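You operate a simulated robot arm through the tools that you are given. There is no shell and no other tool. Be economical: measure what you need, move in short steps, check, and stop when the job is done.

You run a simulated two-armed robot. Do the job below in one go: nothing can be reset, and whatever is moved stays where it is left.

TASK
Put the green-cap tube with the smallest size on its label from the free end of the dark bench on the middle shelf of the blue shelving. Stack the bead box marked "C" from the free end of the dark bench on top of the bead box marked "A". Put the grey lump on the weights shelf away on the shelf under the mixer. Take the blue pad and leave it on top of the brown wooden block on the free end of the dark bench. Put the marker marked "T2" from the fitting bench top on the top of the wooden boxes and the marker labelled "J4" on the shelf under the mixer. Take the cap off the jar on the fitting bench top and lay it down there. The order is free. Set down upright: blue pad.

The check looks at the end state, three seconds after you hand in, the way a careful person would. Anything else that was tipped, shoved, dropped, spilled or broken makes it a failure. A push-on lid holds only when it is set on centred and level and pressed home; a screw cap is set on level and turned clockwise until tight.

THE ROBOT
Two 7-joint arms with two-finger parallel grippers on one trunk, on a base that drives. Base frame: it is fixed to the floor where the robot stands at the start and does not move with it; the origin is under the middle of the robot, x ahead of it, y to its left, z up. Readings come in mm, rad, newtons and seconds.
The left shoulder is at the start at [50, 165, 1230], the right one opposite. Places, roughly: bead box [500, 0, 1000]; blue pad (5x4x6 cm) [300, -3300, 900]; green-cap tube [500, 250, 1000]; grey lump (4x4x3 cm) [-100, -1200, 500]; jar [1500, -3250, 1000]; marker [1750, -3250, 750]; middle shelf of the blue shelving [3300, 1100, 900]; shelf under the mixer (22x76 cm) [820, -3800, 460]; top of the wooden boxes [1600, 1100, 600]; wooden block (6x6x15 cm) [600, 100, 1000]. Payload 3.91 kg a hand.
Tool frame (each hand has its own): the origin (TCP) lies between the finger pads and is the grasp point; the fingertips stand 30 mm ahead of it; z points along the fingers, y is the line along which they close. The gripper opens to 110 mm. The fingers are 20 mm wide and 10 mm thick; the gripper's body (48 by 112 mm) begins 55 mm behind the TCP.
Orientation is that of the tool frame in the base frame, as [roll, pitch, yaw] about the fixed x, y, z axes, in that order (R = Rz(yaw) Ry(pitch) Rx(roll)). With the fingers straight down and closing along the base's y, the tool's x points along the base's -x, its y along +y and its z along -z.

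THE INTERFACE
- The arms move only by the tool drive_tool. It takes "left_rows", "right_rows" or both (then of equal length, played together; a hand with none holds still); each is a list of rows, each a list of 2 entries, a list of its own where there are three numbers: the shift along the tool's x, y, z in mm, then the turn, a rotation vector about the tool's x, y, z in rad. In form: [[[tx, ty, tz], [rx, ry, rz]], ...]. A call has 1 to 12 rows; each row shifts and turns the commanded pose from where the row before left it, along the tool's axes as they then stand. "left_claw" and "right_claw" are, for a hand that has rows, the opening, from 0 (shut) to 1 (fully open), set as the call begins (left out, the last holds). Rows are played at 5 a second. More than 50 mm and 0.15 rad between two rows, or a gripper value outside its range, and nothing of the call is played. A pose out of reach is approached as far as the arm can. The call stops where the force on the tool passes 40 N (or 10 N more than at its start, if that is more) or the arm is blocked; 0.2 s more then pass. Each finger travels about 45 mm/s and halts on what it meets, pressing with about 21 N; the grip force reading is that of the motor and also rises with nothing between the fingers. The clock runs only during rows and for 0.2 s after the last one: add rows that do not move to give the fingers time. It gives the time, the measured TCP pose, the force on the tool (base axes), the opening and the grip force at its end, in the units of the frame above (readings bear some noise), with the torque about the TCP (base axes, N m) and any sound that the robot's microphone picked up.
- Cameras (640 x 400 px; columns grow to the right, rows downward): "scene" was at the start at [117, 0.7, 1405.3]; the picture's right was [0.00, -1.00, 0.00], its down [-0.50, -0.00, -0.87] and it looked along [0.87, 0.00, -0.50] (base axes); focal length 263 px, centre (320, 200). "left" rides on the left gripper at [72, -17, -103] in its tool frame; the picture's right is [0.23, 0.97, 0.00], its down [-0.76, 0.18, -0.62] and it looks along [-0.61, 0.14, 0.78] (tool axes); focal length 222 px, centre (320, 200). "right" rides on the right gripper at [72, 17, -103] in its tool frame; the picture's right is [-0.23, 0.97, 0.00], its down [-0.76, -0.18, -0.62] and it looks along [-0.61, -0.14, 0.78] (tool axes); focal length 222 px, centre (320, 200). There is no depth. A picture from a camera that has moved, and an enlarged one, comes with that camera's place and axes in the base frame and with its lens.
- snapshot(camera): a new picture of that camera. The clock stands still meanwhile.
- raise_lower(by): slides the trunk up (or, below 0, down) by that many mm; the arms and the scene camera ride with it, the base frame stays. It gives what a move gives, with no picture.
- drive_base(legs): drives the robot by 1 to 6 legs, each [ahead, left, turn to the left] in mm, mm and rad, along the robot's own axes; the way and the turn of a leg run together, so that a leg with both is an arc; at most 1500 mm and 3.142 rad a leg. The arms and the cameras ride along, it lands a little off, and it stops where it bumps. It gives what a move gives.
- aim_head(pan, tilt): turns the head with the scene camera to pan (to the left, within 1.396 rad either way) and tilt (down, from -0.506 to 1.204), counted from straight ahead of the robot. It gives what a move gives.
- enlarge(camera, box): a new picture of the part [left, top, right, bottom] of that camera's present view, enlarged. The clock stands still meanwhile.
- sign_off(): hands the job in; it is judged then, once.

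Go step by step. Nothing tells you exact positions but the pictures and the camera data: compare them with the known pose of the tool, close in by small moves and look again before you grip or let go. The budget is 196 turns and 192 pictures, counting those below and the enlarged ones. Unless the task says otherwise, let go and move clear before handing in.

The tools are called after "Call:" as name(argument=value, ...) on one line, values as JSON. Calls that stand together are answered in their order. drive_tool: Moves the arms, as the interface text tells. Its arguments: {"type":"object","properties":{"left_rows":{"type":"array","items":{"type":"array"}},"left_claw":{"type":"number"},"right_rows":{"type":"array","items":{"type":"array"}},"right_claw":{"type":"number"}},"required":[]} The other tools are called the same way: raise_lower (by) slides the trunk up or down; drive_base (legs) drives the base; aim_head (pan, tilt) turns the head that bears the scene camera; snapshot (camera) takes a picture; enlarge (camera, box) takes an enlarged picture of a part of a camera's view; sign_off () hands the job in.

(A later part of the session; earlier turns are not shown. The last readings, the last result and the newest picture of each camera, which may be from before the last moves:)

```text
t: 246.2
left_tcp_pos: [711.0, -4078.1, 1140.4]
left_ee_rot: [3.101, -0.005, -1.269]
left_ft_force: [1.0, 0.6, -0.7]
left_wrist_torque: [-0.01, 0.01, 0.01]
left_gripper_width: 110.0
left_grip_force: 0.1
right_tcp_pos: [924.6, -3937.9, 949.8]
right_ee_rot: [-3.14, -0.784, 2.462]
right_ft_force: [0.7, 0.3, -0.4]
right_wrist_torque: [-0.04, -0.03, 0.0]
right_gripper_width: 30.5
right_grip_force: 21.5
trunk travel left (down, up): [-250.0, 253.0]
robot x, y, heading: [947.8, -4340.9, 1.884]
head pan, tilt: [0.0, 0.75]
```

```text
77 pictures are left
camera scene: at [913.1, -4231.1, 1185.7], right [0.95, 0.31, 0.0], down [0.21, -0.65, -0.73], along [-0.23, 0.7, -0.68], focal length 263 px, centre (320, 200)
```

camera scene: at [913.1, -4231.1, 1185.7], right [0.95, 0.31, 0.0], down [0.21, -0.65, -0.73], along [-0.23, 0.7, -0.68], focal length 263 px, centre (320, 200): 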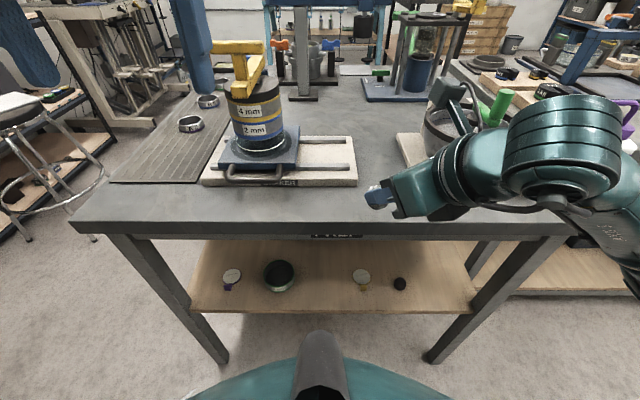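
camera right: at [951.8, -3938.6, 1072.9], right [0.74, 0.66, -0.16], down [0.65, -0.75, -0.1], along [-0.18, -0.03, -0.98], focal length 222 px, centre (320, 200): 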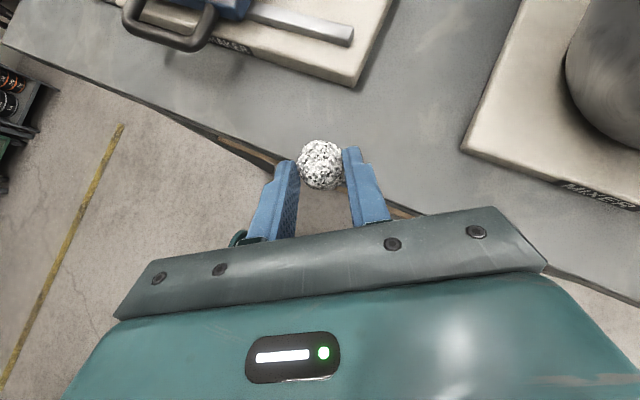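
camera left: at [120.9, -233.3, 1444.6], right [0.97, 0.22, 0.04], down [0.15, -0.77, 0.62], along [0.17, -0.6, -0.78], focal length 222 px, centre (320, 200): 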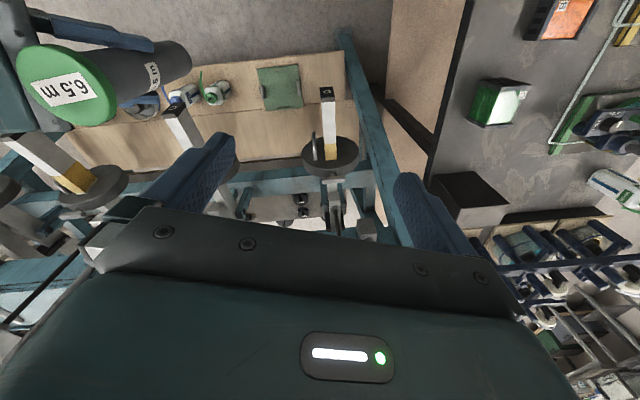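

The elbow would crowd the table top, so I'll back up 110 mm and use a lower trunk so the arm stays outside the table edge.

Call:
drive_base(legs=[[-110, 0, 0]])

Call:
raise_lower(by=-150)

Call:
aim_head(pan=0.0, tilt=0.5)

Call:
snapshot(camera="scene")

Call:
snapshot(camera="right")

```text
t: 247.4
left_tcp_pos: [743.7, -4180.3, 1141.3]
left_ee_rot: [3.102, -0.004, -1.269]
left_ft_force: [-0.1, -1.1, 0.1]
left_wrist_torque: [0.0, -0.01, 0.01]
left_gripper_width: 109.8
left_grip_force: 0.1
right_tcp_pos: [958.0, -4039.5, 950.6]
right_ee_rot: [-3.141, -0.782, 2.461]
right_ft_force: [-0.1, 0.3, -0.9]
right_wrist_torque: [0.03, 0.0, -0.02]
right_gripper_width: 30.6
right_grip_force: 20.7
trunk travel left (down, up): [-250.0, 253.0]
robot x, y, heading: [982.7, -4435.5, 1.883]
head pan, tilt: [0.0, 0.75]
```

```text
t: 249.1
left_tcp_pos: [742.9, -4179.7, 990.9]
left_ee_rot: [3.104, -0.005, -1.268]
left_ft_force: [-0.2, 0.5, 0.7]
left_wrist_torque: [0.0, -0.01, -0.01]
left_gripper_width: 110.0
left_grip_force: 0.1
right_tcp_pos: [957.5, -4041.3, 799.3]
right_ee_rot: [-3.139, -0.784, 2.461]
right_ft_force: [0.0, -0.2, -0.3]
right_wrist_torque: [-0.05, 0.0, 0.02]
right_gripper_width: 30.3
right_grip_force: 20.9
trunk travel left (down, up): [-100.0, 403.0]
robot x, y, heading: [984.8, -4440.8, 1.886]
head pan, tilt: [0.0, 0.75]
```

```text
t: 249.9
left_tcp_pos: [743.2, -4180.5, 990.4]
left_ee_rot: [3.103, -0.004, -1.266]
left_ft_force: [-0.5, -0.3, 1.4]
left_wrist_torque: [-0.01, 0.02, 0.0]
left_gripper_width: 110.0
left_grip_force: 0.1
right_tcp_pos: [957.7, -4040.5, 799.5]
right_ee_rot: [-3.141, -0.783, 2.461]
right_ft_force: [-0.6, 0.6, -0.5]
right_wrist_torque: [-0.02, -0.01, -0.04]
right_gripper_width: 30.5
right_grip_force: 20.9
trunk travel left (down, up): [-100.0, 403.0]
robot x, y, heading: [981.9, -4444.4, 1.884]
head pan, tilt: [0.0, 0.499]
```

```text
76 pictures are left
camera scene: at [943.8, -4325.5, 1057.5], right [0.95, 0.31, 0.0], down [0.15, -0.46, -0.88], along [-0.27, 0.83, -0.48], focal length 263 px, centre (320, 200)
```

scene: 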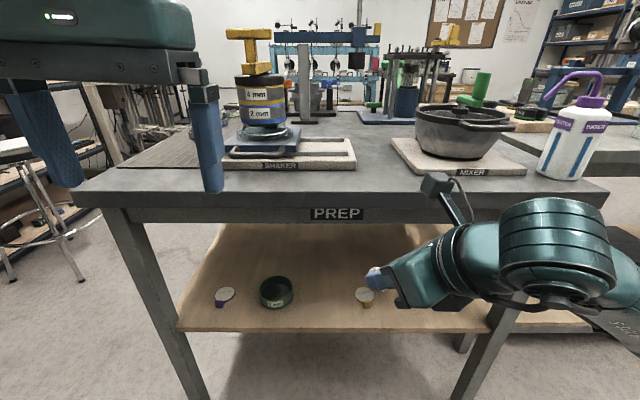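

```text
75 pictures are left
camera right: at [985.4, -4040.8, 922.8], right [0.74, 0.66, -0.16], down [0.65, -0.75, -0.1], along [-0.18, -0.03, -0.98], focal length 222 px, centre (320, 200)
```

right: 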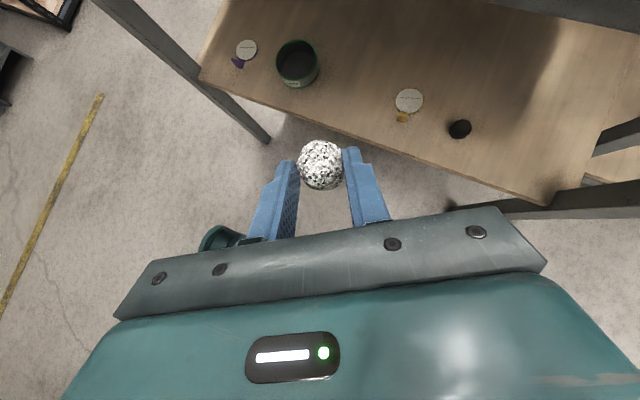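

The shelf is at z≈440 with a clear space between the cup and the yellow-tab disc at about (785, -3845). I'll lower the hand to a pre-place pose in front of it.

Call:
drive_tool(right_rows=[[[-9.8, 7.1, 42.1], [0, 0, 0]], [[-9.8, 7.1, 42.1], [0, 0, 0]], [[-9.8, 7.1, 42.1], [0, 0, 0]], [[-9.8, 7.1, 42.1], [0, 0, 0]], [[-9.8, 7.1, 42.1], [0, 0, 0]], [[-9.8, 7.1, 42.1], [0, 0, 0]], [[0, 0, 0], [0, 0, 0]]])

Call:
snapshot(camera="right")

Call:
snapshot(camera="scene")

```text
t: 251.5
left_tcp_pos: [742.9, -4179.5, 990.7]
left_ee_rot: [3.101, -0.005, -1.27]
left_ft_force: [-1.1, 0.1, -0.4]
left_wrist_torque: [0.03, -0.01, 0.02]
left_gripper_width: 109.8
left_grip_force: 0.1
right_tcp_pos: [876.8, -3920.0, 576.1]
right_ee_rot: [3.141, -0.784, 2.461]
right_ft_force: [-0.8, 0.6, -0.3]
right_wrist_torque: [0.01, 0.02, 0.01]
right_gripper_width: 30.5
right_grip_force: 21.4
trunk travel left (down, up): [-100.0, 403.0]
robot x, y, heading: [985.8, -4440.9, 1.888]
head pan, tilt: [0.0, 0.499]
```

```text
74 pictures are left
camera right: at [904.3, -3921.0, 701.3], right [0.74, 0.66, -0.16], down [0.65, -0.75, -0.1], along [-0.18, -0.03, -0.98], focal length 222 px, centre (320, 200)
```

right: 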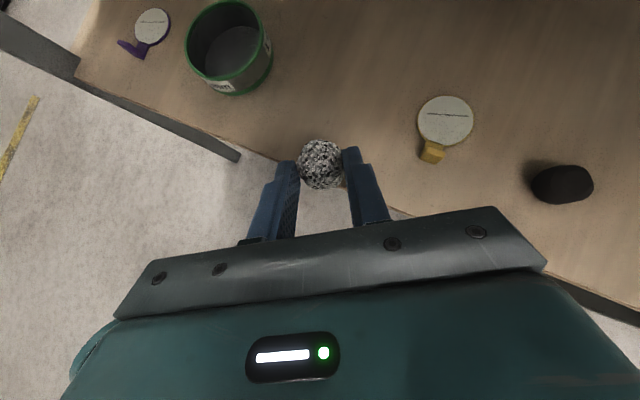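

```text
73 pictures are left
camera scene: at [943.8, -4325.5, 1057.6], right [0.95, 0.31, 0.0], down [0.15, -0.46, -0.88], along [-0.27, 0.84, -0.48], focal length 263 px, centre (320, 200)
```

scene: 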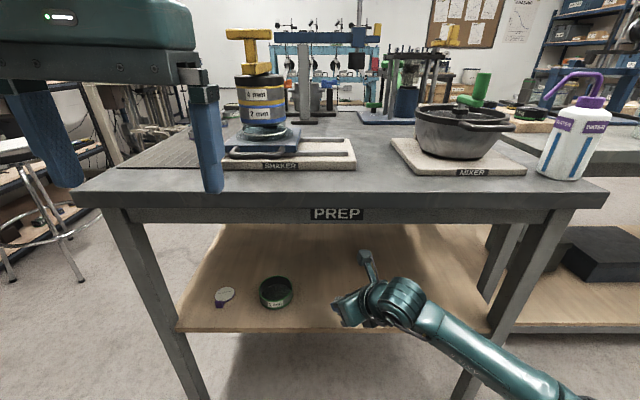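

Call:
drive_tool(right_rows=[[[0, 0, 40], [0, 0, 0]], [[0, 0, 40], [0, 0, 0]], [[0, 0, 40], [0, 0, 0]], [[0, 0, 14], [0, 0, 0]], [[0, 0, 0], [0, 0, 0]]])

Call:
snapshot(camera="right")

```text
t: 252.7
left_tcp_pos: [744.3, -4181.7, 991.5]
left_ee_rot: [3.101, -0.004, -1.269]
left_ft_force: [0.0, -0.1, 0.4]
left_wrist_torque: [0.01, -0.01, 0.01]
left_gripper_width: 110.2
left_grip_force: 0.1
right_tcp_pos: [803.2, -3861.7, 488.2]
right_ee_rot: [3.14, -0.795, 2.463]
right_ft_force: [1.6, -1.6, 24.0]
right_wrist_torque: [0.09, 0.34, 0.12]
right_gripper_width: 30.2
right_grip_force: 21.3
trunk travel left (down, up): [-100.0, 403.0]
robot x, y, heading: [984.3, -4439.0, 1.887]
head pan, tilt: [0.0, 0.499]
```

```text
72 pictures are left
camera right: at [831.0, -3862.7, 611.8], right [0.73, 0.66, -0.16], down [0.65, -0.75, -0.11], along [-0.19, -0.03, -0.98], focal length 222 px, centre (320, 200)
```

right: 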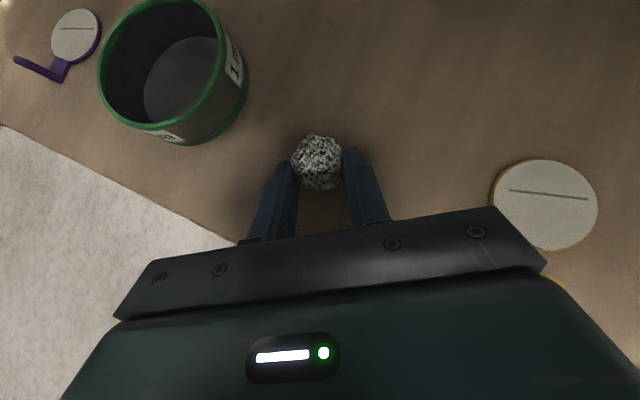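

The lump is in contact with the shelf. I'll ease off, open a little and withdraw.

Call:
drive_tool(right_rows=[[[2.5, 0, -2.5], [0, 0, 0]], [[0, 0, 0], [0, 0, 0]]])

Call:
drive_tool(right_rows=[[[0, 0, 0], [0, 0, 0]], [[0, 0, 0], [0, 0, 0]], [[0, 0, 0], [0, 0, 0]], [[0, 0, -20], [0, 0, 0]], [[0, 0, -40], [0, 0, 0]], [[0, 0, -40], [0, 0, 0]], [[0, 0, -30], [0, 0, 0]], [[0, 0, 0], [0, 0, 0]]], right_claw=0.55)

Call:
snapshot(camera="right")

```text
t: 253.3
left_tcp_pos: [744.2, -4181.6, 990.9]
left_ee_rot: [3.101, -0.007, -1.269]
left_ft_force: [0.3, 0.9, -0.1]
left_wrist_torque: [-0.03, -0.02, 0.0]
left_gripper_width: 109.9
left_grip_force: 0.1
right_tcp_pos: [804.3, -3863.5, 488.7]
right_ee_rot: [-3.141, -0.785, 2.465]
right_ft_force: [-6.2, 3.5, 14.0]
right_wrist_torque: [0.38, 0.44, 0.08]
right_gripper_width: 30.3
right_grip_force: 20.8
trunk travel left (down, up): [-100.0, 403.0]
robot x, y, heading: [984.1, -4442.6, 1.883]
head pan, tilt: [0.0, 0.499]
```

```text
t: 255.1
left_tcp_pos: [743.9, -4179.5, 991.1]
left_ee_rot: [3.102, -0.005, -1.269]
left_ft_force: [-0.7, 0.3, 0.2]
left_wrist_torque: [-0.02, 0.03, 0.01]
left_gripper_width: 109.9
left_grip_force: 0.0
right_tcp_pos: [877.1, -3918.8, 578.1]
right_ee_rot: [3.141, -0.783, 2.46]
right_ft_force: [0.4, 0.1, 0.5]
right_wrist_torque: [-0.01, -0.01, 0.02]
right_gripper_width: 60.4
right_grip_force: 0.1
trunk travel left (down, up): [-100.0, 403.0]
robot x, y, heading: [983.8, -4440.1, 1.878]
head pan, tilt: [0.0, 0.499]
```

```text
71 pictures are left
camera right: at [904.5, -3918.9, 702.3], right [0.74, 0.66, -0.16], down [0.65, -0.75, -0.1], along [-0.18, -0.03, -0.98], focal length 222 px, centre (320, 200)
```

right: 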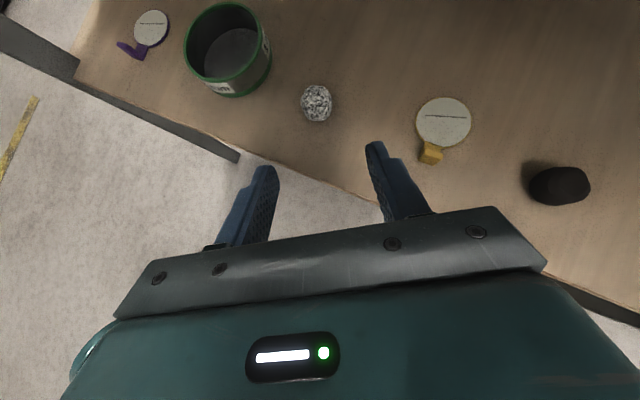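

The lump rests on the shelf. I'll retract, raise the trunk, and move along the walkway behind the fitting bench.

Call:
drive_tool(right_rows=[[[9.8, -7.1, -42.1], [0, 0, 0]], [[9.8, -7.1, -42.1], [0, 0, 0]], [[9.8, -7.1, -42.1], [0, 0, 0]], [[9.8, -7.1, -42.1], [0, 0, 0]], [[9.8, -7.1, -42.1], [0, 0, 0]], [[9.8, -7.1, -42.1], [0, 0, 0]], [[0, 0, 0], [0, 0, 0]]])

Call:
raise_lower(by=350)

Call:
drive_base(legs=[[0, -900, 0]])

Call:
aim_head(pan=-0.2, tilt=0.6)

Call:
snapshot(camera="scene")

```text
t: 256.7
left_tcp_pos: [743.5, -4180.4, 992.1]
left_ee_rot: [3.101, -0.004, -1.27]
left_ft_force: [0.1, 0.3, 0.3]
left_wrist_torque: [0.02, 0.02, 0.0]
left_gripper_width: 109.9
left_grip_force: 0.0
right_tcp_pos: [955.5, -4039.7, 799.8]
right_ee_rot: [3.141, -0.784, 2.461]
right_ft_force: [0.0, 0.6, 0.7]
right_wrist_torque: [0.0, 0.01, -0.01]
right_gripper_width: 60.6
right_grip_force: 0.0
trunk travel left (down, up): [-100.0, 403.0]
robot x, y, heading: [984.9, -4439.9, 1.885]
head pan, tilt: [0.0, 0.499]
```

```text
t: 260.1
left_tcp_pos: [742.8, -4180.2, 1339.9]
left_ee_rot: [3.101, -0.005, -1.269]
left_ft_force: [-0.1, -1.7, 0.6]
left_wrist_torque: [-0.02, -0.01, -0.02]
left_gripper_width: 110.1
left_grip_force: 0.1
right_tcp_pos: [955.1, -4037.1, 1149.7]
right_ee_rot: [-3.139, -0.782, 2.46]
right_ft_force: [-0.1, 0.5, 0.3]
right_wrist_torque: [0.0, 0.01, 0.01]
right_gripper_width: 60.4
right_grip_force: 0.1
trunk travel left (down, up): [-450.0, 53.0]
robot x, y, heading: [985.0, -4441.6, 1.881]
head pan, tilt: [0.0, 0.499]
```

```text
t: 264.9
left_tcp_pos: [1607.9, -3892.9, 1340.2]
left_ee_rot: [3.103, -0.005, -1.245]
left_ft_force: [1.1, 0.3, 0.8]
left_wrist_torque: [0.0, 0.01, 0.01]
left_gripper_width: 109.9
left_grip_force: 0.0
right_tcp_pos: [1815.7, -3745.1, 1149.1]
right_ee_rot: [-3.139, -0.784, 2.487]
right_ft_force: [-0.1, -0.1, -0.7]
right_wrist_torque: [0.01, -0.01, 0.01]
right_gripper_width: 60.6
right_grip_force: 0.0
trunk travel left (down, up): [-450.0, 53.0]
robot x, y, heading: [1852.5, -4147.5, 1.911]
head pan, tilt: [0.0, 0.499]
```

```text
t: 265.7
left_tcp_pos: [1607.5, -3892.2, 1340.4]
left_ee_rot: [3.101, -0.006, -1.245]
left_ft_force: [-0.3, -0.6, -0.4]
left_wrist_torque: [0.01, 0.01, -0.01]
left_gripper_width: 109.8
left_grip_force: 0.1
right_tcp_pos: [1816.0, -3744.2, 1150.4]
right_ee_rot: [3.141, -0.784, 2.484]
right_ft_force: [0.1, -0.1, 0.1]
right_wrist_torque: [0.03, 0.02, 0.0]
right_gripper_width: 60.8
right_grip_force: 0.1
trunk travel left (down, up): [-450.0, 53.0]
robot x, y, heading: [1852.6, -4151.7, 1.907]
head pan, tilt: [-0.201, 0.6]
```

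```text
70 pictures are left
camera scene: at [1829.0, -4031.1, 1398.5], right [0.99, 0.14, 0.0], down [0.08, -0.56, -0.83], along [-0.11, 0.82, -0.56], focal length 263 px, centre (320, 200)
```

scene: 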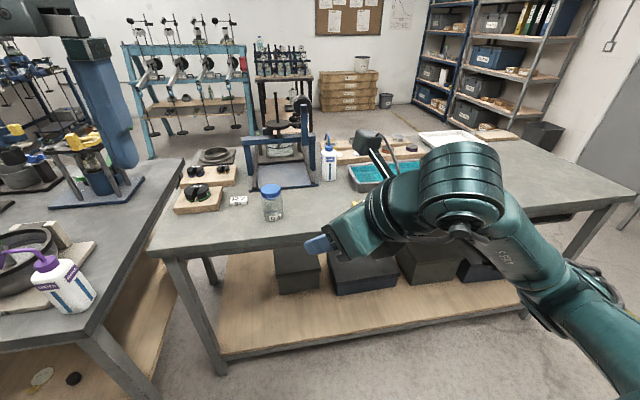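

The jar with the blue cap is at about (1570, -3333), top z≈945, near this edge of the bench. I'll drive closer and straighten the right hand.

Call:
drive_base(legs=[[370, 0, 0]])

Call:
drive_tool(right_rows=[[[0, 0, 0], [0, -0.131, 0]], [[0, 0, 0], [0, -0.131, 0]], [[0, 0, 0], [0, -0.131, 0]], [[0, 0, 0], [0, -0.131, 0]], [[0, 0, 0], [0, -0.131, 0]], [[0, 0, 0], [0, -0.13, 0]], [[0, 0, 0], [0, 0, 0]]], right_claw=1)

Call:
aim_head(pan=0.0, tilt=0.75)

Call:
snapshot(camera="scene")

Call:
snapshot(camera="right")

```text
t: 268.0
left_tcp_pos: [1483.8, -3543.5, 1341.3]
left_ee_rot: [3.101, -0.006, -1.246]
left_ft_force: [-0.1, 0.0, 0.3]
left_wrist_torque: [-0.02, 0.03, -0.01]
left_gripper_width: 110.0
left_grip_force: 0.1
right_tcp_pos: [1691.9, -3396.1, 1148.1]
right_ee_rot: [-3.141, -0.783, 2.487]
right_ft_force: [-0.2, -0.5, 0.3]
right_wrist_torque: [0.0, 0.01, -0.02]
right_gripper_width: 60.7
right_grip_force: 0.0
trunk travel left (down, up): [-450.0, 53.0]
robot x, y, heading: [1728.3, -3795.8, 1.907]
head pan, tilt: [-0.201, 0.6]
```

```text
t: 269.6
left_tcp_pos: [1485.2, -3542.9, 1340.7]
left_ee_rot: [3.101, -0.005, -1.243]
left_ft_force: [0.3, 0.1, -0.2]
left_wrist_torque: [0.0, -0.01, -0.03]
left_gripper_width: 109.9
left_grip_force: 0.0
right_tcp_pos: [1692.3, -3396.0, 1148.8]
right_ee_rot: [3.141, 0.003, 2.487]
right_ft_force: [-0.1, 0.1, 0.2]
right_wrist_torque: [0.04, 0.02, 0.03]
right_gripper_width: 110.0
right_grip_force: 0.0
trunk travel left (down, up): [-450.0, 53.0]
robot x, y, heading: [1732.2, -3794.6, 1.904]
head pan, tilt: [-0.201, 0.6]
```

```text
t: 270.4
left_tcp_pos: [1485.5, -3543.0, 1340.0]
left_ee_rot: [3.101, -0.005, -1.244]
left_ft_force: [-0.3, 0.2, -0.2]
left_wrist_torque: [0.01, -0.01, -0.01]
left_gripper_width: 109.9
left_grip_force: 0.0
right_tcp_pos: [1692.6, -3394.9, 1148.3]
right_ee_rot: [3.141, 0.001, 2.486]
right_ft_force: [0.6, 0.0, 0.8]
right_wrist_torque: [0.0, 0.01, -0.02]
right_gripper_width: 109.8
right_grip_force: 0.1
trunk travel left (down, up): [-450.0, 53.0]
robot x, y, heading: [1728.4, -3796.6, 1.907]
head pan, tilt: [0.0, 0.75]
```

```text
69 pictures are left
camera scene: at [1691.0, -3690.8, 1385.6], right [0.94, 0.33, 0.0], down [0.23, -0.64, -0.73], along [-0.24, 0.69, -0.68], focal length 263 px, centre (320, 200)
```

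scene: 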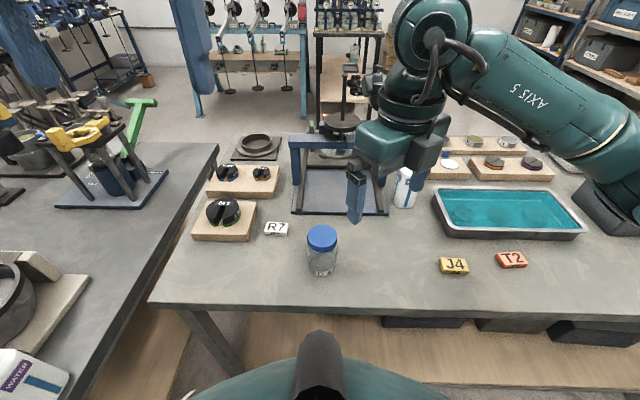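

```text
68 pictures are left
camera right: at [1645.9, -3338.3, 1251.8], right [0.77, 0.63, 0.0], down [0.49, -0.6, 0.62], along [0.4, -0.48, -0.78], focal length 222 px, centre (320, 200)
```

right: 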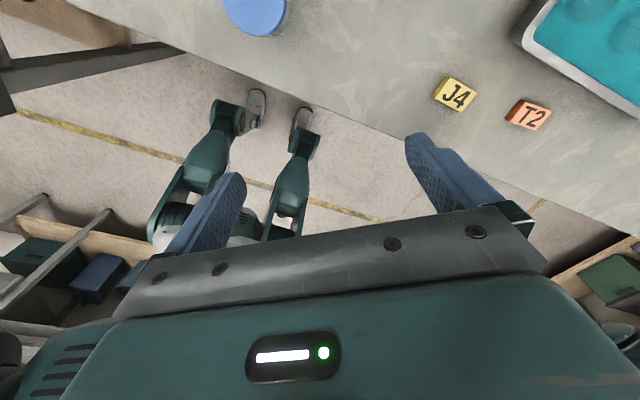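

J4 is at (1870, -3271), T2 at (1996, -3210), bench z≈850, and the jar is near (1580, -3355) with its top at about 968. For the jar, the left hand will hold the body and the right hand will turn the cap. I'll orient and bring in the left hand.

Call:
drive_tool(left_rows=[[[0, 0, 0], [0, 0, 0.1375]], [[0, 0, 0], [0, 0, 0.1375]], [[0, 0, 0], [0, 0, 0.1375]], [[0, 0, 0], [0, 0, 0.1375]], [[0, 0, 0], [0, -0.131, 0]], [[0, 0, 0], [0, -0.131, 0]], [[0, 0, 0], [0, -0.131, 0]], [[0, 0, 0], [0, -0.131, 0]], [[0, 0, 0], [0, -0.131, 0]], [[0, 0, 0], [0, -0.13, 0]], [[0, 0, 0], [0, 0, 0]]])

Call:
drive_tool(left_rows=[[[22.6, -6.1, 37.3], [0, 0, 0]], [[22.6, -6.1, 37.3], [0, 0, 0]], [[22.6, -6.1, 37.3], [0, 0, 0]], [[22.6, -6.1, 37.3], [0, 0, 0]], [[22.6, -6.1, 37.3], [0, 0, 0]], [[22.6, -6.1, 37.3], [0, 0, 0]], [[22.6, -6.1, 37.3], [0, 0, 0]], [[22.6, -6.1, 37.3], [0, 0, 0]], [[0, 0, 0], [0, 0, 0]]])

Call:
snapshot(camera="left")

Call:
snapshot(camera="scene")

```text
t: 272.8
left_tcp_pos: [1483.3, -3543.4, 1341.6]
left_ee_rot: [3.095, 0.761, -1.825]
left_ft_force: [1.2, -0.4, -1.2]
left_wrist_torque: [-0.02, 0.02, 0.01]
left_gripper_width: 110.2
left_grip_force: 0.0
right_tcp_pos: [1694.0, -3394.6, 1148.8]
right_ee_rot: [-3.141, 0.002, 2.486]
right_ft_force: [0.6, 0.0, -0.2]
right_wrist_torque: [0.0, -0.02, -0.01]
right_gripper_width: 110.0
right_grip_force: 0.1
trunk travel left (down, up): [-450.0, 53.0]
robot x, y, heading: [1725.9, -3796.1, 1.907]
head pan, tilt: [0.0, 0.75]
```

```text
t: 274.8
left_tcp_pos: [1535.0, -3453.2, 1012.3]
left_ee_rot: [3.098, 0.76, -1.825]
left_ft_force: [0.2, -0.3, 0.6]
left_wrist_torque: [-0.01, -0.05, -0.03]
left_gripper_width: 110.1
left_grip_force: 0.0
left hand out of reach, approached as far as the arm can: row 3, 4, 5
right_tcp_pos: [1693.2, -3396.4, 1149.5]
right_ee_rot: [3.141, 0.002, 2.486]
right_ft_force: [0.2, 0.2, 0.2]
right_wrist_torque: [-0.01, 0.06, -0.02]
right_gripper_width: 109.9
right_grip_force: 0.1
trunk travel left (down, up): [-450.0, 53.0]
robot x, y, heading: [1729.3, -3795.0, 1.912]
head pan, tilt: [0.0, 0.75]
```

```text
67 pictures are left
camera left: at [1523.6, -3578.2, 1037.7], right [-0.99, 0.06, -0.13], down [-0.12, 0.15, 0.98], along [0.08, 0.99, -0.14], focal length 222 px, centre (320, 200)
```

left: 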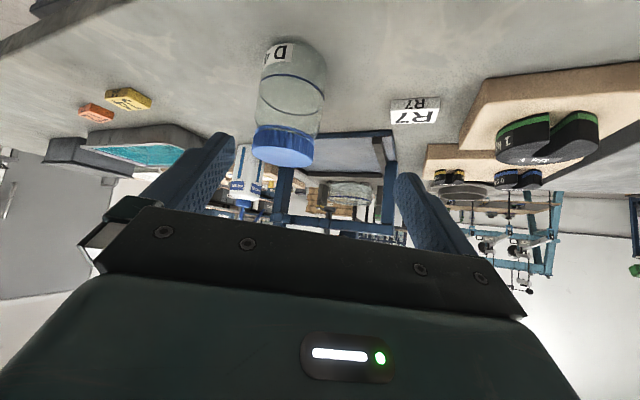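

```text
66 pictures are left
camera scene: at [1691.0, -3690.8, 1385.6], right [0.94, 0.33, 0.0], down [0.23, -0.64, -0.73], along [-0.24, 0.69, -0.68], focal length 263 px, centre (320, 200)
```

scene: 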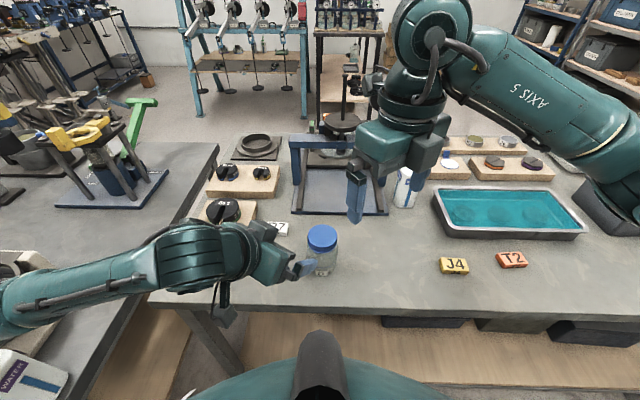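

The left hand is nearly aligned but sits about 25 mm left of the jar's line. I'll correct it while advancing and look again.

Call:
drive_tool(left_rows=[[[8, -8.2, 25], [0, 0, 0]], [[8, -8.2, 25], [0, 0, 0]], [[8, -8.2, 25], [0, 0, 0]], [[0, 0, 0], [0, 0, 0]]])

Call:
snapshot(camera="left")

Call:
enlarge(camera="scene", box=[200, 190, 400, 310])

```text
t: 275.8
left_tcp_pos: [1564.7, -3424.3, 941.0]
left_ee_rot: [3.1, 0.759, -1.824]
left_ft_force: [-0.4, 0.4, 0.4]
left_wrist_torque: [-0.01, -0.01, 0.01]
left_gripper_width: 110.1
left_grip_force: 0.1
right_tcp_pos: [1692.1, -3395.2, 1149.6]
right_ee_rot: [3.141, 0.004, 2.486]
right_ft_force: [0.1, 0.2, 0.1]
right_wrist_torque: [-0.01, -0.05, -0.01]
right_gripper_width: 110.1
right_grip_force: 0.0
trunk travel left (down, up): [-450.0, 53.0]
robot x, y, heading: [1730.5, -3799.1, 1.906]
head pan, tilt: [0.0, 0.75]
```

```text
65 pictures are left
camera left: at [1554.0, -3549.9, 967.0], right [-0.99, 0.06, -0.13], down [-0.12, 0.15, 0.98], along [0.08, 0.99, -0.14], focal length 222 px, centre (320, 200)
```

left: 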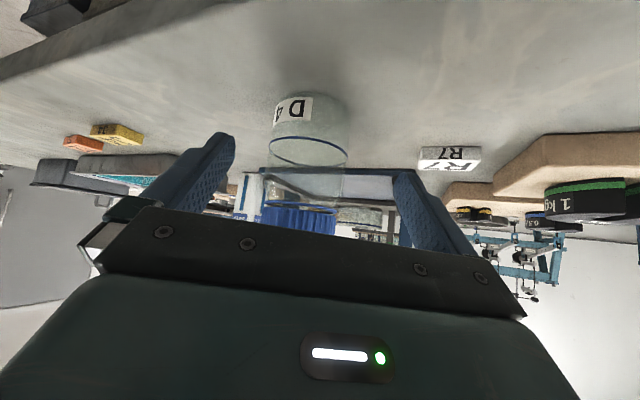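

```text
3.20 times, centred on (300, 250) of scene
camera zoom: at [1690.1, -3691.1, 1385.5], right [0.94, 0.33, 0.0], down [0.23, -0.64, -0.73], along [-0.24, 0.69, -0.68], focal length 842 px, centre (384, 40)
```

zoom: 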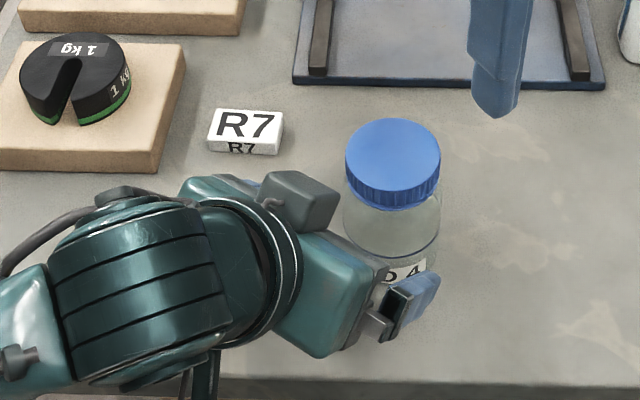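

The jar is about 8 mm right of the hand's axis. I'll correct and advance to grip.

Call:
drive_tool(left_rows=[[[0, -8, 10], [0, 0, 0]], [[0, 0, 25], [0, 0, 0]], [[0, 0, 25], [0, 0, 0]], [[0, 0, 0], [0, 0, 0]]])

Call:
snapshot(camera="left")

Call:
enlarge(camera="scene", box=[200, 190, 400, 310])

```text
t: 276.8
left_tcp_pos: [1580.9, -3384.8, 897.1]
left_ee_rot: [3.097, 0.758, -1.825]
left_ft_force: [0.0, 0.0, 0.5]
left_wrist_torque: [-0.02, 0.01, -0.02]
left_gripper_width: 110.0
left_grip_force: 0.1
right_tcp_pos: [1692.8, -3395.3, 1149.4]
right_ee_rot: [3.142, 0.002, 2.485]
right_ft_force: [0.9, 0.4, 0.3]
right_wrist_torque: [-0.01, 0.01, 0.0]
right_gripper_width: 110.2
right_grip_force: 0.1
trunk travel left (down, up): [-450.0, 53.0]
robot x, y, heading: [1726.7, -3796.4, 1.912]
head pan, tilt: [0.0, 0.75]
```

```text
63 pictures are left
camera left: at [1570.0, -3508.7, 922.8], right [-0.99, 0.06, -0.13], down [-0.12, 0.15, 0.98], along [0.07, 0.99, -0.14], focal length 222 px, centre (320, 200)
```

left: 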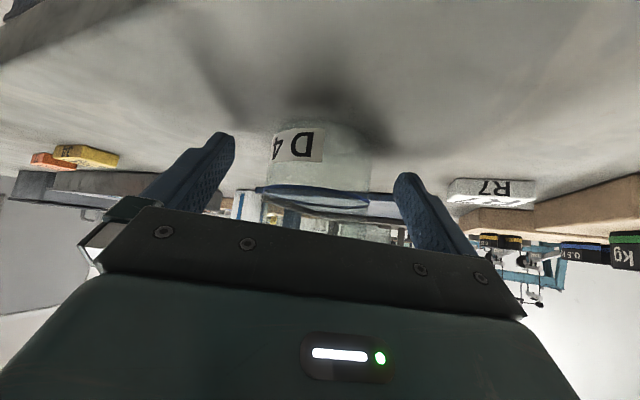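

```text
3.20 times, centred on (300, 250) of scene
camera zoom: at [1690.9, -3691.0, 1385.6], right [0.94, 0.33, 0.0], down [0.23, -0.64, -0.73], along [-0.24, 0.69, -0.68], focal length 842 px, centre (384, 40)
```

zoom: 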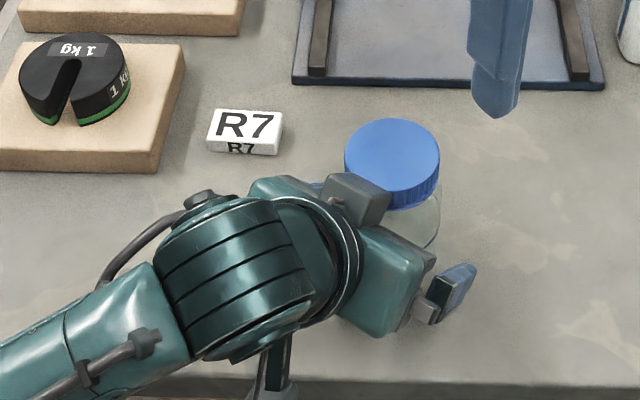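

The jar is centred between the left fingers. I'll close gently.

Call:
drive_tool(left_rows=[[[0, 0, 0], [0, 0, 0]], [[0, 0, 0], [0, 0, 0]], [[0, 0, 0], [0, 0, 0]], [[0, 0, 0], [0, 0, 0]], [[0, 0, 0], [0, 0, 0]]], left_claw=0)

Call:
drive_tool(right_rows=[[[0, 0, 0], [0, 0, 0.14]], [[0, 0, 0], [0, 0, 0.14]], [[0, 0, 0], [0, 0, 0.14]], [[0, 0, 0], [0, 0, 0.14]], [[0, 0, 0], [0, 0, 0.14]], [[0, 0, 0], [0, 0, 0.14]], [[0, 0, 0], [0, 0, 0]]])

Call:
enlarge(camera="scene", box=[200, 190, 400, 310])

Call:
snapshot(camera="right")

```text
t: 278.0
left_tcp_pos: [1581.5, -3383.6, 895.9]
left_ee_rot: [3.098, 0.76, -1.826]
left_ft_force: [-0.4, 0.0, 0.5]
left_wrist_torque: [0.01, -0.02, 0.01]
left_gripper_width: 66.1
left_grip_force: 21.0
right_tcp_pos: [1692.6, -3395.5, 1151.0]
right_ee_rot: [-3.141, 0.002, 2.486]
right_ft_force: [0.3, 0.0, 0.2]
right_wrist_torque: [0.0, 0.02, -0.01]
right_gripper_width: 110.0
right_grip_force: 0.1
trunk travel left (down, up): [-450.0, 53.0]
robot x, y, heading: [1728.9, -3797.8, 1.909]
head pan, tilt: [0.0, 0.75]
```

```text
t: 279.6
left_tcp_pos: [1581.4, -3384.4, 897.2]
left_ee_rot: [3.097, 0.759, -1.826]
left_ft_force: [0.6, -0.7, 0.5]
left_wrist_torque: [0.03, -0.07, -0.02]
left_gripper_width: 65.9
left_grip_force: 20.9
right_tcp_pos: [1692.9, -3395.7, 1149.4]
right_ee_rot: [3.138, 0.002, 1.642]
right_ft_force: [0.1, 0.2, -0.7]
right_wrist_torque: [-0.04, 0.03, 0.01]
right_gripper_width: 109.9
right_grip_force: 0.0
trunk travel left (down, up): [-450.0, 53.0]
robot x, y, heading: [1733.1, -3793.6, 1.906]
head pan, tilt: [0.0, 0.75]
```

```text
3.20 times, centred on (300, 250) of scene
camera zoom: at [1691.0, -3690.9, 1385.6], right [0.94, 0.33, 0.0], down [0.23, -0.64, -0.73], along [-0.24, 0.69, -0.68], focal length 842 px, centre (384, 40)
```

zoom: 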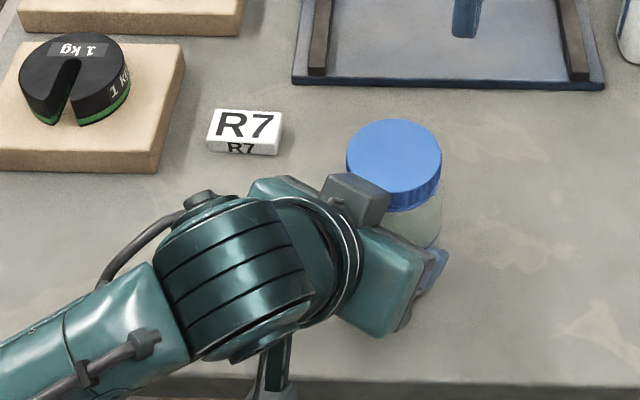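

```text
60 pictures are left
camera right: at [1704.5, -3322.6, 1252.2], right [0.99, -0.16, 0.0], down [-0.12, -0.77, 0.62], along [-0.1, -0.62, -0.78], focal length 222 px, centre (320, 200)
```

right: 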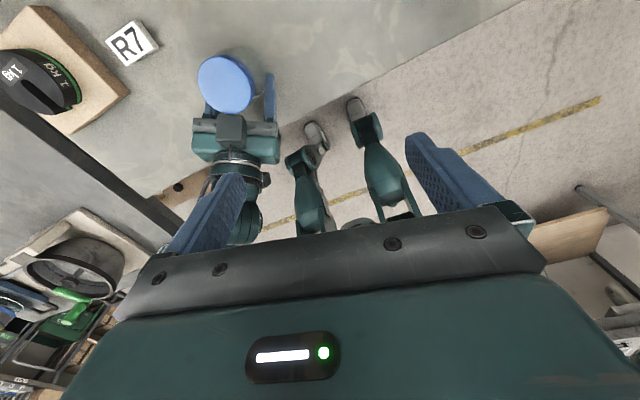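

The cap top centre triangulates to (1584, -3362, 957). To have free counter-clockwise stroke clear of the left hand, I'll pre-turn the right hand.

Call:
drive_tool(right_rows=[[[0, 0, 0], [0, 0, -0.14]], [[0, 0, 0], [0, 0, -0.14]], [[0, 0, 0], [0, 0, -0.14]], [[0, 0, 0], [0, 0, -0.14]], [[0, 0, 0], [0, 0, -0.14]], [[0, 0, 0], [0, 0, -0.14]], [[0, 0, 0], [0, 0, -0.14]], [[0, 0, 0], [0, 0, -0.14]], [[0, 0, 0], [0, 0, -0.14]], [[0, 0, 0], [0, 0, -0.14]], [[0, 0, 0], [0, 0, -0.14]], [[0, 0, 0], [0, 0, -0.14]]], right_claw=0.85)

Call:
drive_tool(right_rows=[[[0, 0, 0], [0, 0, -0.14]], [[0, 0, 0], [0, 0, -0.14]], [[0, 0, 0], [0, 0, -0.14]], [[0, 0, 0], [0, 0, -0.13]], [[0, 0, 0], [0, 0, 0]]])

```text
t: 282.2
left_tcp_pos: [1581.3, -3384.6, 897.7]
left_ee_rot: [3.098, 0.758, -1.826]
left_ft_force: [1.0, -1.8, 1.4]
left_wrist_torque: [-0.03, -0.07, -0.06]
left_gripper_width: 65.9
left_grip_force: 20.7
right_tcp_pos: [1692.0, -3396.1, 1149.8]
right_ee_rot: [-3.14, 0.004, -2.954]
right_ft_force: [1.1, 0.3, -1.2]
right_wrist_torque: [0.0, 0.0, 0.0]
right_gripper_width: 93.6
right_grip_force: 0.2
trunk travel left (down, up): [-450.0, 53.0]
robot x, y, heading: [1731.3, -3799.7, 1.905]
head pan, tilt: [0.0, 0.75]
```

```text
t: 283.4
left_tcp_pos: [1581.0, -3384.0, 896.0]
left_ee_rot: [3.097, 0.76, -1.827]
left_ft_force: [1.0, -0.8, 0.8]
left_wrist_torque: [0.0, -0.06, -0.01]
left_gripper_width: 65.7
left_grip_force: 21.2
right_tcp_pos: [1693.3, -3396.2, 1149.5]
right_ee_rot: [-3.14, 0.0, -2.405]
right_ft_force: [0.4, 0.4, 0.0]
right_wrist_torque: [0.0, 0.03, -0.02]
right_gripper_width: 93.6
right_grip_force: 0.1
trunk travel left (down, up): [-450.0, 53.0]
robot x, y, heading: [1733.1, -3799.4, 1.904]
head pan, tilt: [0.0, 0.75]
```

Call:
drive_tool(right_rows=[[[19.3, 32.8, 0], [0, 0, 0]], [[19.3, 32.8, 0], [0, 0, 0]], [[19.3, 32.8, 0], [0, 0, 0]], [[0, 0, 40], [0, 0, 0]], [[0, 0, 40], [0, 0, 0]], [[0, 0, 30], [0, 0, 0]], [[0, 0, 0], [0, 0, 0]]])

Call:
enlarge(camera="scene", box=[200, 130, 440, 310])

Call:
snapshot(camera="right")

```text
t: 285.0
left_tcp_pos: [1581.4, -3384.0, 897.1]
left_ee_rot: [3.098, 0.76, -1.826]
left_ft_force: [0.0, 0.2, 0.9]
left_wrist_torque: [0.04, -0.03, 0.0]
left_gripper_width: 65.5
left_grip_force: 20.9
right_tcp_pos: [1583.2, -3361.5, 1038.4]
right_ee_rot: [-3.14, 0.0, -2.408]
right_ft_force: [0.8, -0.2, -0.1]
right_wrist_torque: [0.04, -0.02, -0.01]
right_gripper_width: 93.7
right_grip_force: 0.0
trunk travel left (down, up): [-450.0, 53.0]
robot x, y, heading: [1733.5, -3797.0, 1.913]
head pan, tilt: [0.0, 0.75]
```

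```text
2.22 times, centred on (320, 220) of scene
camera zoom: at [1691.0, -3690.9, 1385.6], right [0.94, 0.33, 0.0], down [0.23, -0.64, -0.73], along [-0.24, 0.69, -0.68], focal length 585 px, centre (320, 156)
```

zoom: 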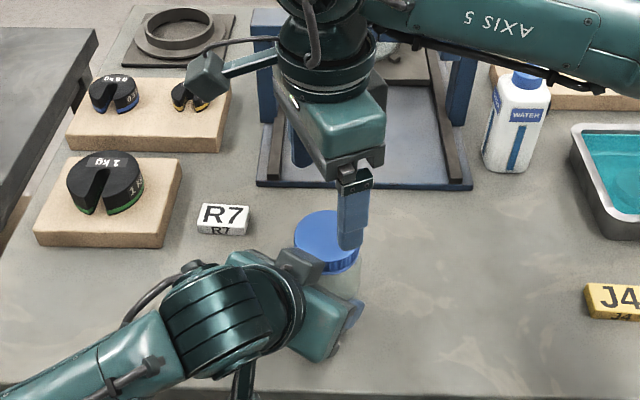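

```text
58 pictures are left
camera right: at [1517.1, -3398.1, 1140.7], right [-0.48, 0.88, 0.0], down [0.68, 0.38, 0.62], along [0.55, 0.3, -0.78], focal length 222 px, centre (320, 200)
```

right: 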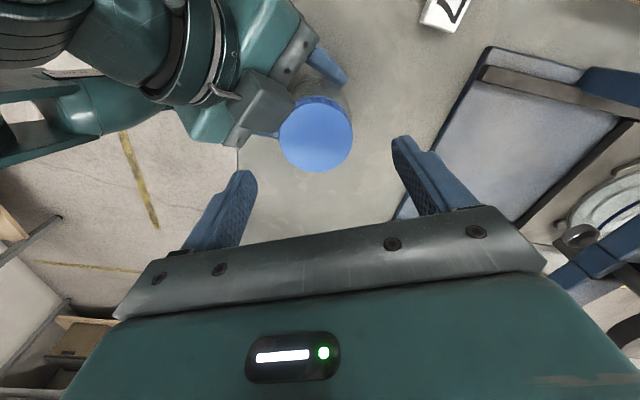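

The right hand is exactly over the cap. I'll lower to grip it and close.

Call:
drive_tool(right_rows=[[[0, 0, 30], [0, 0, 0]], [[0, 0, 25], [0, 0, 0]], [[0, 0, 8], [0, 0, 0]], [[0, 0, 0], [0, 0, 0]]])

Call:
drive_tool(right_rows=[[[0, 0, 0], [0, 0, 0]], [[0, 0, 0], [0, 0, 0]], [[0, 0, 0], [0, 0, 0]], [[0, 0, 0], [0, 0, 0]]], right_claw=0)

Call:
snapshot(camera="right")

```text
t: 286.0
left_tcp_pos: [1581.1, -3384.2, 897.6]
left_ee_rot: [3.097, 0.759, -1.825]
left_ft_force: [-0.5, -0.8, 2.6]
left_wrist_torque: [0.05, -0.05, -0.02]
left_gripper_width: 65.7
left_grip_force: 21.1
right_tcp_pos: [1582.9, -3360.4, 973.5]
right_ee_rot: [-3.14, 0.0, -2.41]
right_ft_force: [0.5, -0.3, -0.3]
right_wrist_torque: [0.01, -0.01, 0.03]
right_gripper_width: 93.3
right_grip_force: 0.0
trunk travel left (down, up): [-450.0, 53.0]
robot x, y, heading: [1730.7, -3796.6, 1.907]
head pan, tilt: [0.0, 0.75]
```

```text
t: 287.0
left_tcp_pos: [1578.6, -3381.9, 896.8]
left_ee_rot: [3.092, 0.76, -1.823]
left_ft_force: [-11.7, 12.2, 0.2]
left_wrist_torque: [-0.38, -0.59, 0.14]
left_gripper_width: 65.3
left_grip_force: 20.7
right_tcp_pos: [1583.4, -3361.8, 975.3]
right_ee_rot: [-3.134, 0.0, -2.408]
right_ft_force: [12.4, -10.7, 3.3]
right_wrist_torque: [-0.57, -0.4, 0.15]
right_gripper_width: 59.2
right_grip_force: 21.1
trunk travel left (down, up): [-450.0, 53.0]
robot x, y, heading: [1730.1, -3796.4, 1.91]
head pan, tilt: [0.0, 0.75]
```

```text
57 pictures are left
camera right: at [1518.1, -3398.0, 1076.7], right [-0.48, 0.87, -0.01], down [0.68, 0.38, 0.62], along [0.55, 0.3, -0.78], focal length 222 px, centre (320, 200)
```

right: 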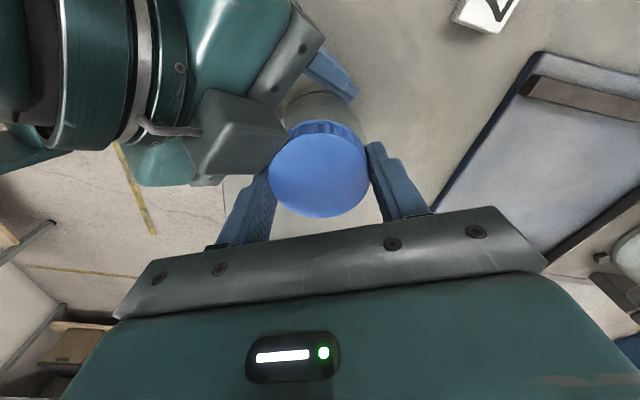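

The cap is gripped (59 mm). I'll relieve the side load, then turn counter-clockwise.

Call:
drive_tool(right_rows=[[[0, -2.5, 0], [0, 0, 0]], [[0, 0, 0], [0, 0, -0.12]], [[0, 0, 0], [0, 0, -0.12]], [[0, 0, 0], [0, 0, -0.12]], [[0, 0, 0], [0, 0, -0.12]], [[0, 0, 0], [0, 0, 0]]])

Call:
drive_tool(right_rows=[[[0, 0, 0], [0, 0, -0.12]], [[0, 0, 0], [0, 0, -0.12]], [[0, 0, 0], [0, 0, -0.12]], [[0, 0, 0], [0, 0, -0.12]], [[0, 0, 0], [0, 0, -0.12]], [[0, 0, 0], [0, 0, -0.12]], [[0, 0, 0], [0, 0, 0]]])

Call:
enlarge(camera="scene", box=[240, 170, 400, 300])

```text
t: 288.4
left_tcp_pos: [1581.3, -3385.1, 897.9]
left_ee_rot: [3.101, 0.76, -1.825]
left_ft_force: [-6.8, 1.1, 5.4]
left_wrist_torque: [0.04, -0.41, 0.11]
left_gripper_width: 65.3
left_grip_force: 20.9
right_tcp_pos: [1586.7, -3363.1, 975.6]
right_ee_rot: [-3.141, 0.0, -1.924]
right_ft_force: [5.9, -0.3, -6.1]
right_wrist_torque: [0.0, -0.1, 0.04]
right_gripper_width: 59.4
right_grip_force: 21.4
trunk travel left (down, up): [-450.0, 53.0]
robot x, y, heading: [1729.7, -3793.8, 1.912]
head pan, tilt: [0.0, 0.75]
```

```text
t: 290.0
left_tcp_pos: [1581.1, -3384.0, 896.5]
left_ee_rot: [3.099, 0.759, -1.826]
left_ft_force: [-1.0, -6.2, 5.3]
left_wrist_torque: [0.44, -0.33, 0.02]
left_gripper_width: 65.3
left_grip_force: 20.7
right_tcp_pos: [1586.7, -3362.8, 974.9]
right_ee_rot: [3.141, -0.001, -1.206]
right_ft_force: [2.6, 5.8, -4.7]
right_wrist_torque: [0.18, 0.22, 0.03]
right_gripper_width: 59.3
right_grip_force: 21.2
trunk travel left (down, up): [-450.0, 53.0]
robot x, y, heading: [1732.5, -3799.2, 1.907]
head pan, tilt: [0.0, 0.75]
```

```text
3.08 times, centred on (320, 235) of scene
camera zoom: at [1691.0, -3690.8, 1385.6], right [0.94, 0.33, 0.0], down [0.23, -0.64, -0.73], along [-0.24, 0.69, -0.68], focal length 810 px, centre (320, 92)
```

zoom: 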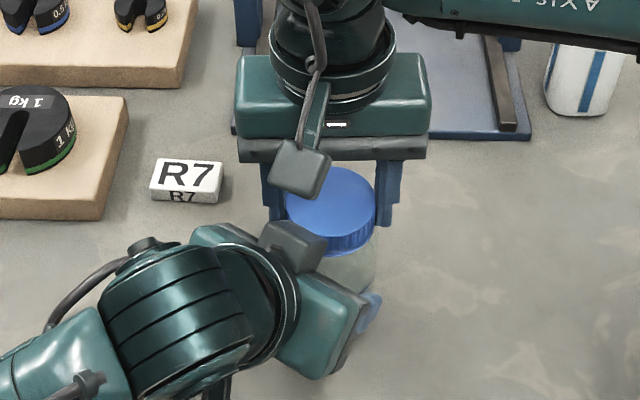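

It turned smoothly. I'll test with a small lift.

Call:
drive_tool(right_rows=[[[0, 0, 0], [0, 0, -0.12]], [[0, 0, 0], [0, 0, -0.12]], [[0, 0, -2], [0, 0, 0]], [[0, 0, -2], [0, 0, 0]], [[0, 0, 0], [0, 0, 0]]])

```text
t: 291.2
left_tcp_pos: [1581.6, -3383.5, 898.7]
left_ee_rot: [3.1, 0.766, -1.828]
left_ft_force: [4.5, -14.1, 20.9]
left_wrist_torque: [1.1, 0.48, 0.25]
left_gripper_width: 65.8
left_grip_force: 21.1
right_tcp_pos: [1586.6, -3364.4, 978.4]
right_ee_rot: [-3.141, -0.001, -0.968]
right_ft_force: [-5.2, 14.0, -22.4]
right_wrist_torque: [0.46, -0.19, -0.43]
right_gripper_width: 59.4
right_grip_force: 21.3
trunk travel left (down, up): [-450.0, 53.0]
robot x, y, heading: [1732.5, -3796.2, 1.904]
head pan, tilt: [0.0, 0.75]
```

Still threaded. I'll lower back, release, rewind the wrist and take another stroke.

Call:
drive_tool(right_rows=[[[0, 0, 3.5], [0, 0, 0]], [[0, 0, 0], [0, 0, 0]]])

Call:
drive_tool(right_rows=[[[0, 0, 0], [0, 0, 0]], [[0, 0, 0], [0, 0, 0]], [[0, 0, 0], [0, 0, 0.145]], [[0, 0, 0], [0, 0, 0.145]], [[0, 0, 0], [0, 0, 0.145]], [[0, 0, 0], [0, 0, 0.145]], [[0, 0, 0], [0, 0, 0.145]], [[0, 0, 0], [0, 0, 0.145]], [[0, 0, 0], [0, 0, 0.145]], [[0, 0, 0], [0, 0, 0.145]], [[0, 0, 0], [0, 0, 0.145]], [[0, 0, 0], [0, 0, 0.145]]], right_claw=0.75)

Call:
drive_tool(right_rows=[[[0, 0, 0], [0, 0, 0]], [[0, 0, 0], [0, 0, 0]], [[0, 0, 0], [0, 0, 0]], [[0, 0, 0], [0, 0, 0]]], right_claw=0)

Call:
drive_tool(right_rows=[[[0, 0, 0], [0, 0, -0.13]], [[0, 0, 0], [0, 0, -0.13]], [[0, 0, 0], [0, 0, -0.13]], [[0, 0, 0], [0, 0, -0.13]], [[0, 0, 0], [0, 0, -0.13]], [[0, 0, 0], [0, 0, -0.13]], [[0, 0, 0], [0, 0, -0.13]], [[0, 0, 0], [0, 0, -0.13]], [[0, 0, 0], [0, 0, -0.13]], [[0, 0, 0], [0, 0, -0.13]], [[0, 0, 0], [0, 0, -0.12]]])

Call:
drive_tool(right_rows=[[[0, 0, -2], [0, 0, 0]], [[0, 0, -2], [0, 0, 0]], [[0, 0, 0], [0, 0, 0]]])

```text
t: 291.8
left_tcp_pos: [1580.3, -3383.4, 897.8]
left_ee_rot: [3.098, 0.758, -1.824]
left_ft_force: [2.5, -9.8, 10.7]
left_wrist_torque: [1.51, -0.19, 0.36]
left_gripper_width: 65.4
left_grip_force: 21.1
right_tcp_pos: [1585.8, -3363.5, 976.8]
right_ee_rot: [3.138, -0.002, -0.968]
right_ft_force: [-2.1, 9.8, -11.1]
right_wrist_torque: [-0.34, 0.32, -0.42]
right_gripper_width: 59.2
right_grip_force: 20.8
trunk travel left (down, up): [-450.0, 53.0]
robot x, y, heading: [1730.6, -3797.5, 1.914]
head pan, tilt: [0.0, 0.75]
```

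```text
t: 294.4
left_tcp_pos: [1581.5, -3384.6, 897.6]
left_ee_rot: [3.098, 0.758, -1.826]
left_ft_force: [0.1, -0.5, -1.6]
left_wrist_torque: [-0.03, -0.01, 0.02]
left_gripper_width: 65.3
left_grip_force: 20.9
right_tcp_pos: [1585.3, -3363.8, 977.8]
right_ee_rot: [-3.139, 0.0, -2.422]
right_ft_force: [1.2, 0.6, 0.2]
right_wrist_torque: [0.02, -0.01, 0.04]
right_gripper_width: 82.2
right_grip_force: 0.0
trunk travel left (down, up): [-450.0, 53.0]
robot x, y, heading: [1731.0, -3796.4, 1.91]
head pan, tilt: [0.0, 0.75]
```

```text
t: 295.4
left_tcp_pos: [1580.2, -3383.9, 896.4]
left_ee_rot: [3.098, 0.76, -1.825]
left_ft_force: [-0.7, -0.7, -1.9]
left_wrist_torque: [-0.12, -0.15, 0.01]
left_gripper_width: 65.3
left_grip_force: 21.2
right_tcp_pos: [1586.0, -3363.0, 976.9]
right_ee_rot: [-3.138, 0.0, -2.416]
right_ft_force: [0.8, 0.4, 0.3]
right_wrist_torque: [0.06, 0.06, 0.01]
right_gripper_width: 59.1
right_grip_force: 20.5
trunk travel left (down, up): [-450.0, 53.0]
robot x, y, heading: [1730.8, -3796.8, 1.908]
head pan, tilt: [0.0, 0.75]
```

```text
t: 297.8
left_tcp_pos: [1581.1, -3384.4, 897.2]
left_ee_rot: [3.096, 0.759, -1.826]
left_ft_force: [-8.2, -1.4, -2.1]
left_wrist_torque: [0.12, -0.67, 0.24]
left_gripper_width: 65.4
left_grip_force: 21.2
right_tcp_pos: [1586.0, -3364.0, 977.1]
right_ee_rot: [-3.141, -0.002, -0.997]
right_ft_force: [8.4, 1.5, 4.9]
right_wrist_torque: [0.09, 0.0, -0.06]
right_gripper_width: 59.3
right_grip_force: 21.0
trunk travel left (down, up): [-450.0, 53.0]
robot x, y, heading: [1730.9, -3797.7, 1.91]
head pan, tilt: [0.0, 0.75]
```

```text
t: 298.6
left_tcp_pos: [1580.6, -3384.0, 898.8]
left_ee_rot: [3.098, 0.762, -1.825]
left_ft_force: [-11.6, -7.9, 7.2]
left_wrist_torque: [0.48, -0.72, 0.24]
left_gripper_width: 65.2
left_grip_force: 20.8
right_tcp_pos: [1584.7, -3364.1, 978.4]
right_ee_rot: [-3.139, -0.003, -0.997]
right_ft_force: [11.0, 7.5, -9.4]
right_wrist_torque: [0.31, -0.25, -0.02]
right_gripper_width: 59.1
right_grip_force: 21.3
trunk travel left (down, up): [-450.0, 53.0]
robot x, y, heading: [1727.5, -3796.3, 1.907]
head pan, tilt: [0.0, 0.75]
```

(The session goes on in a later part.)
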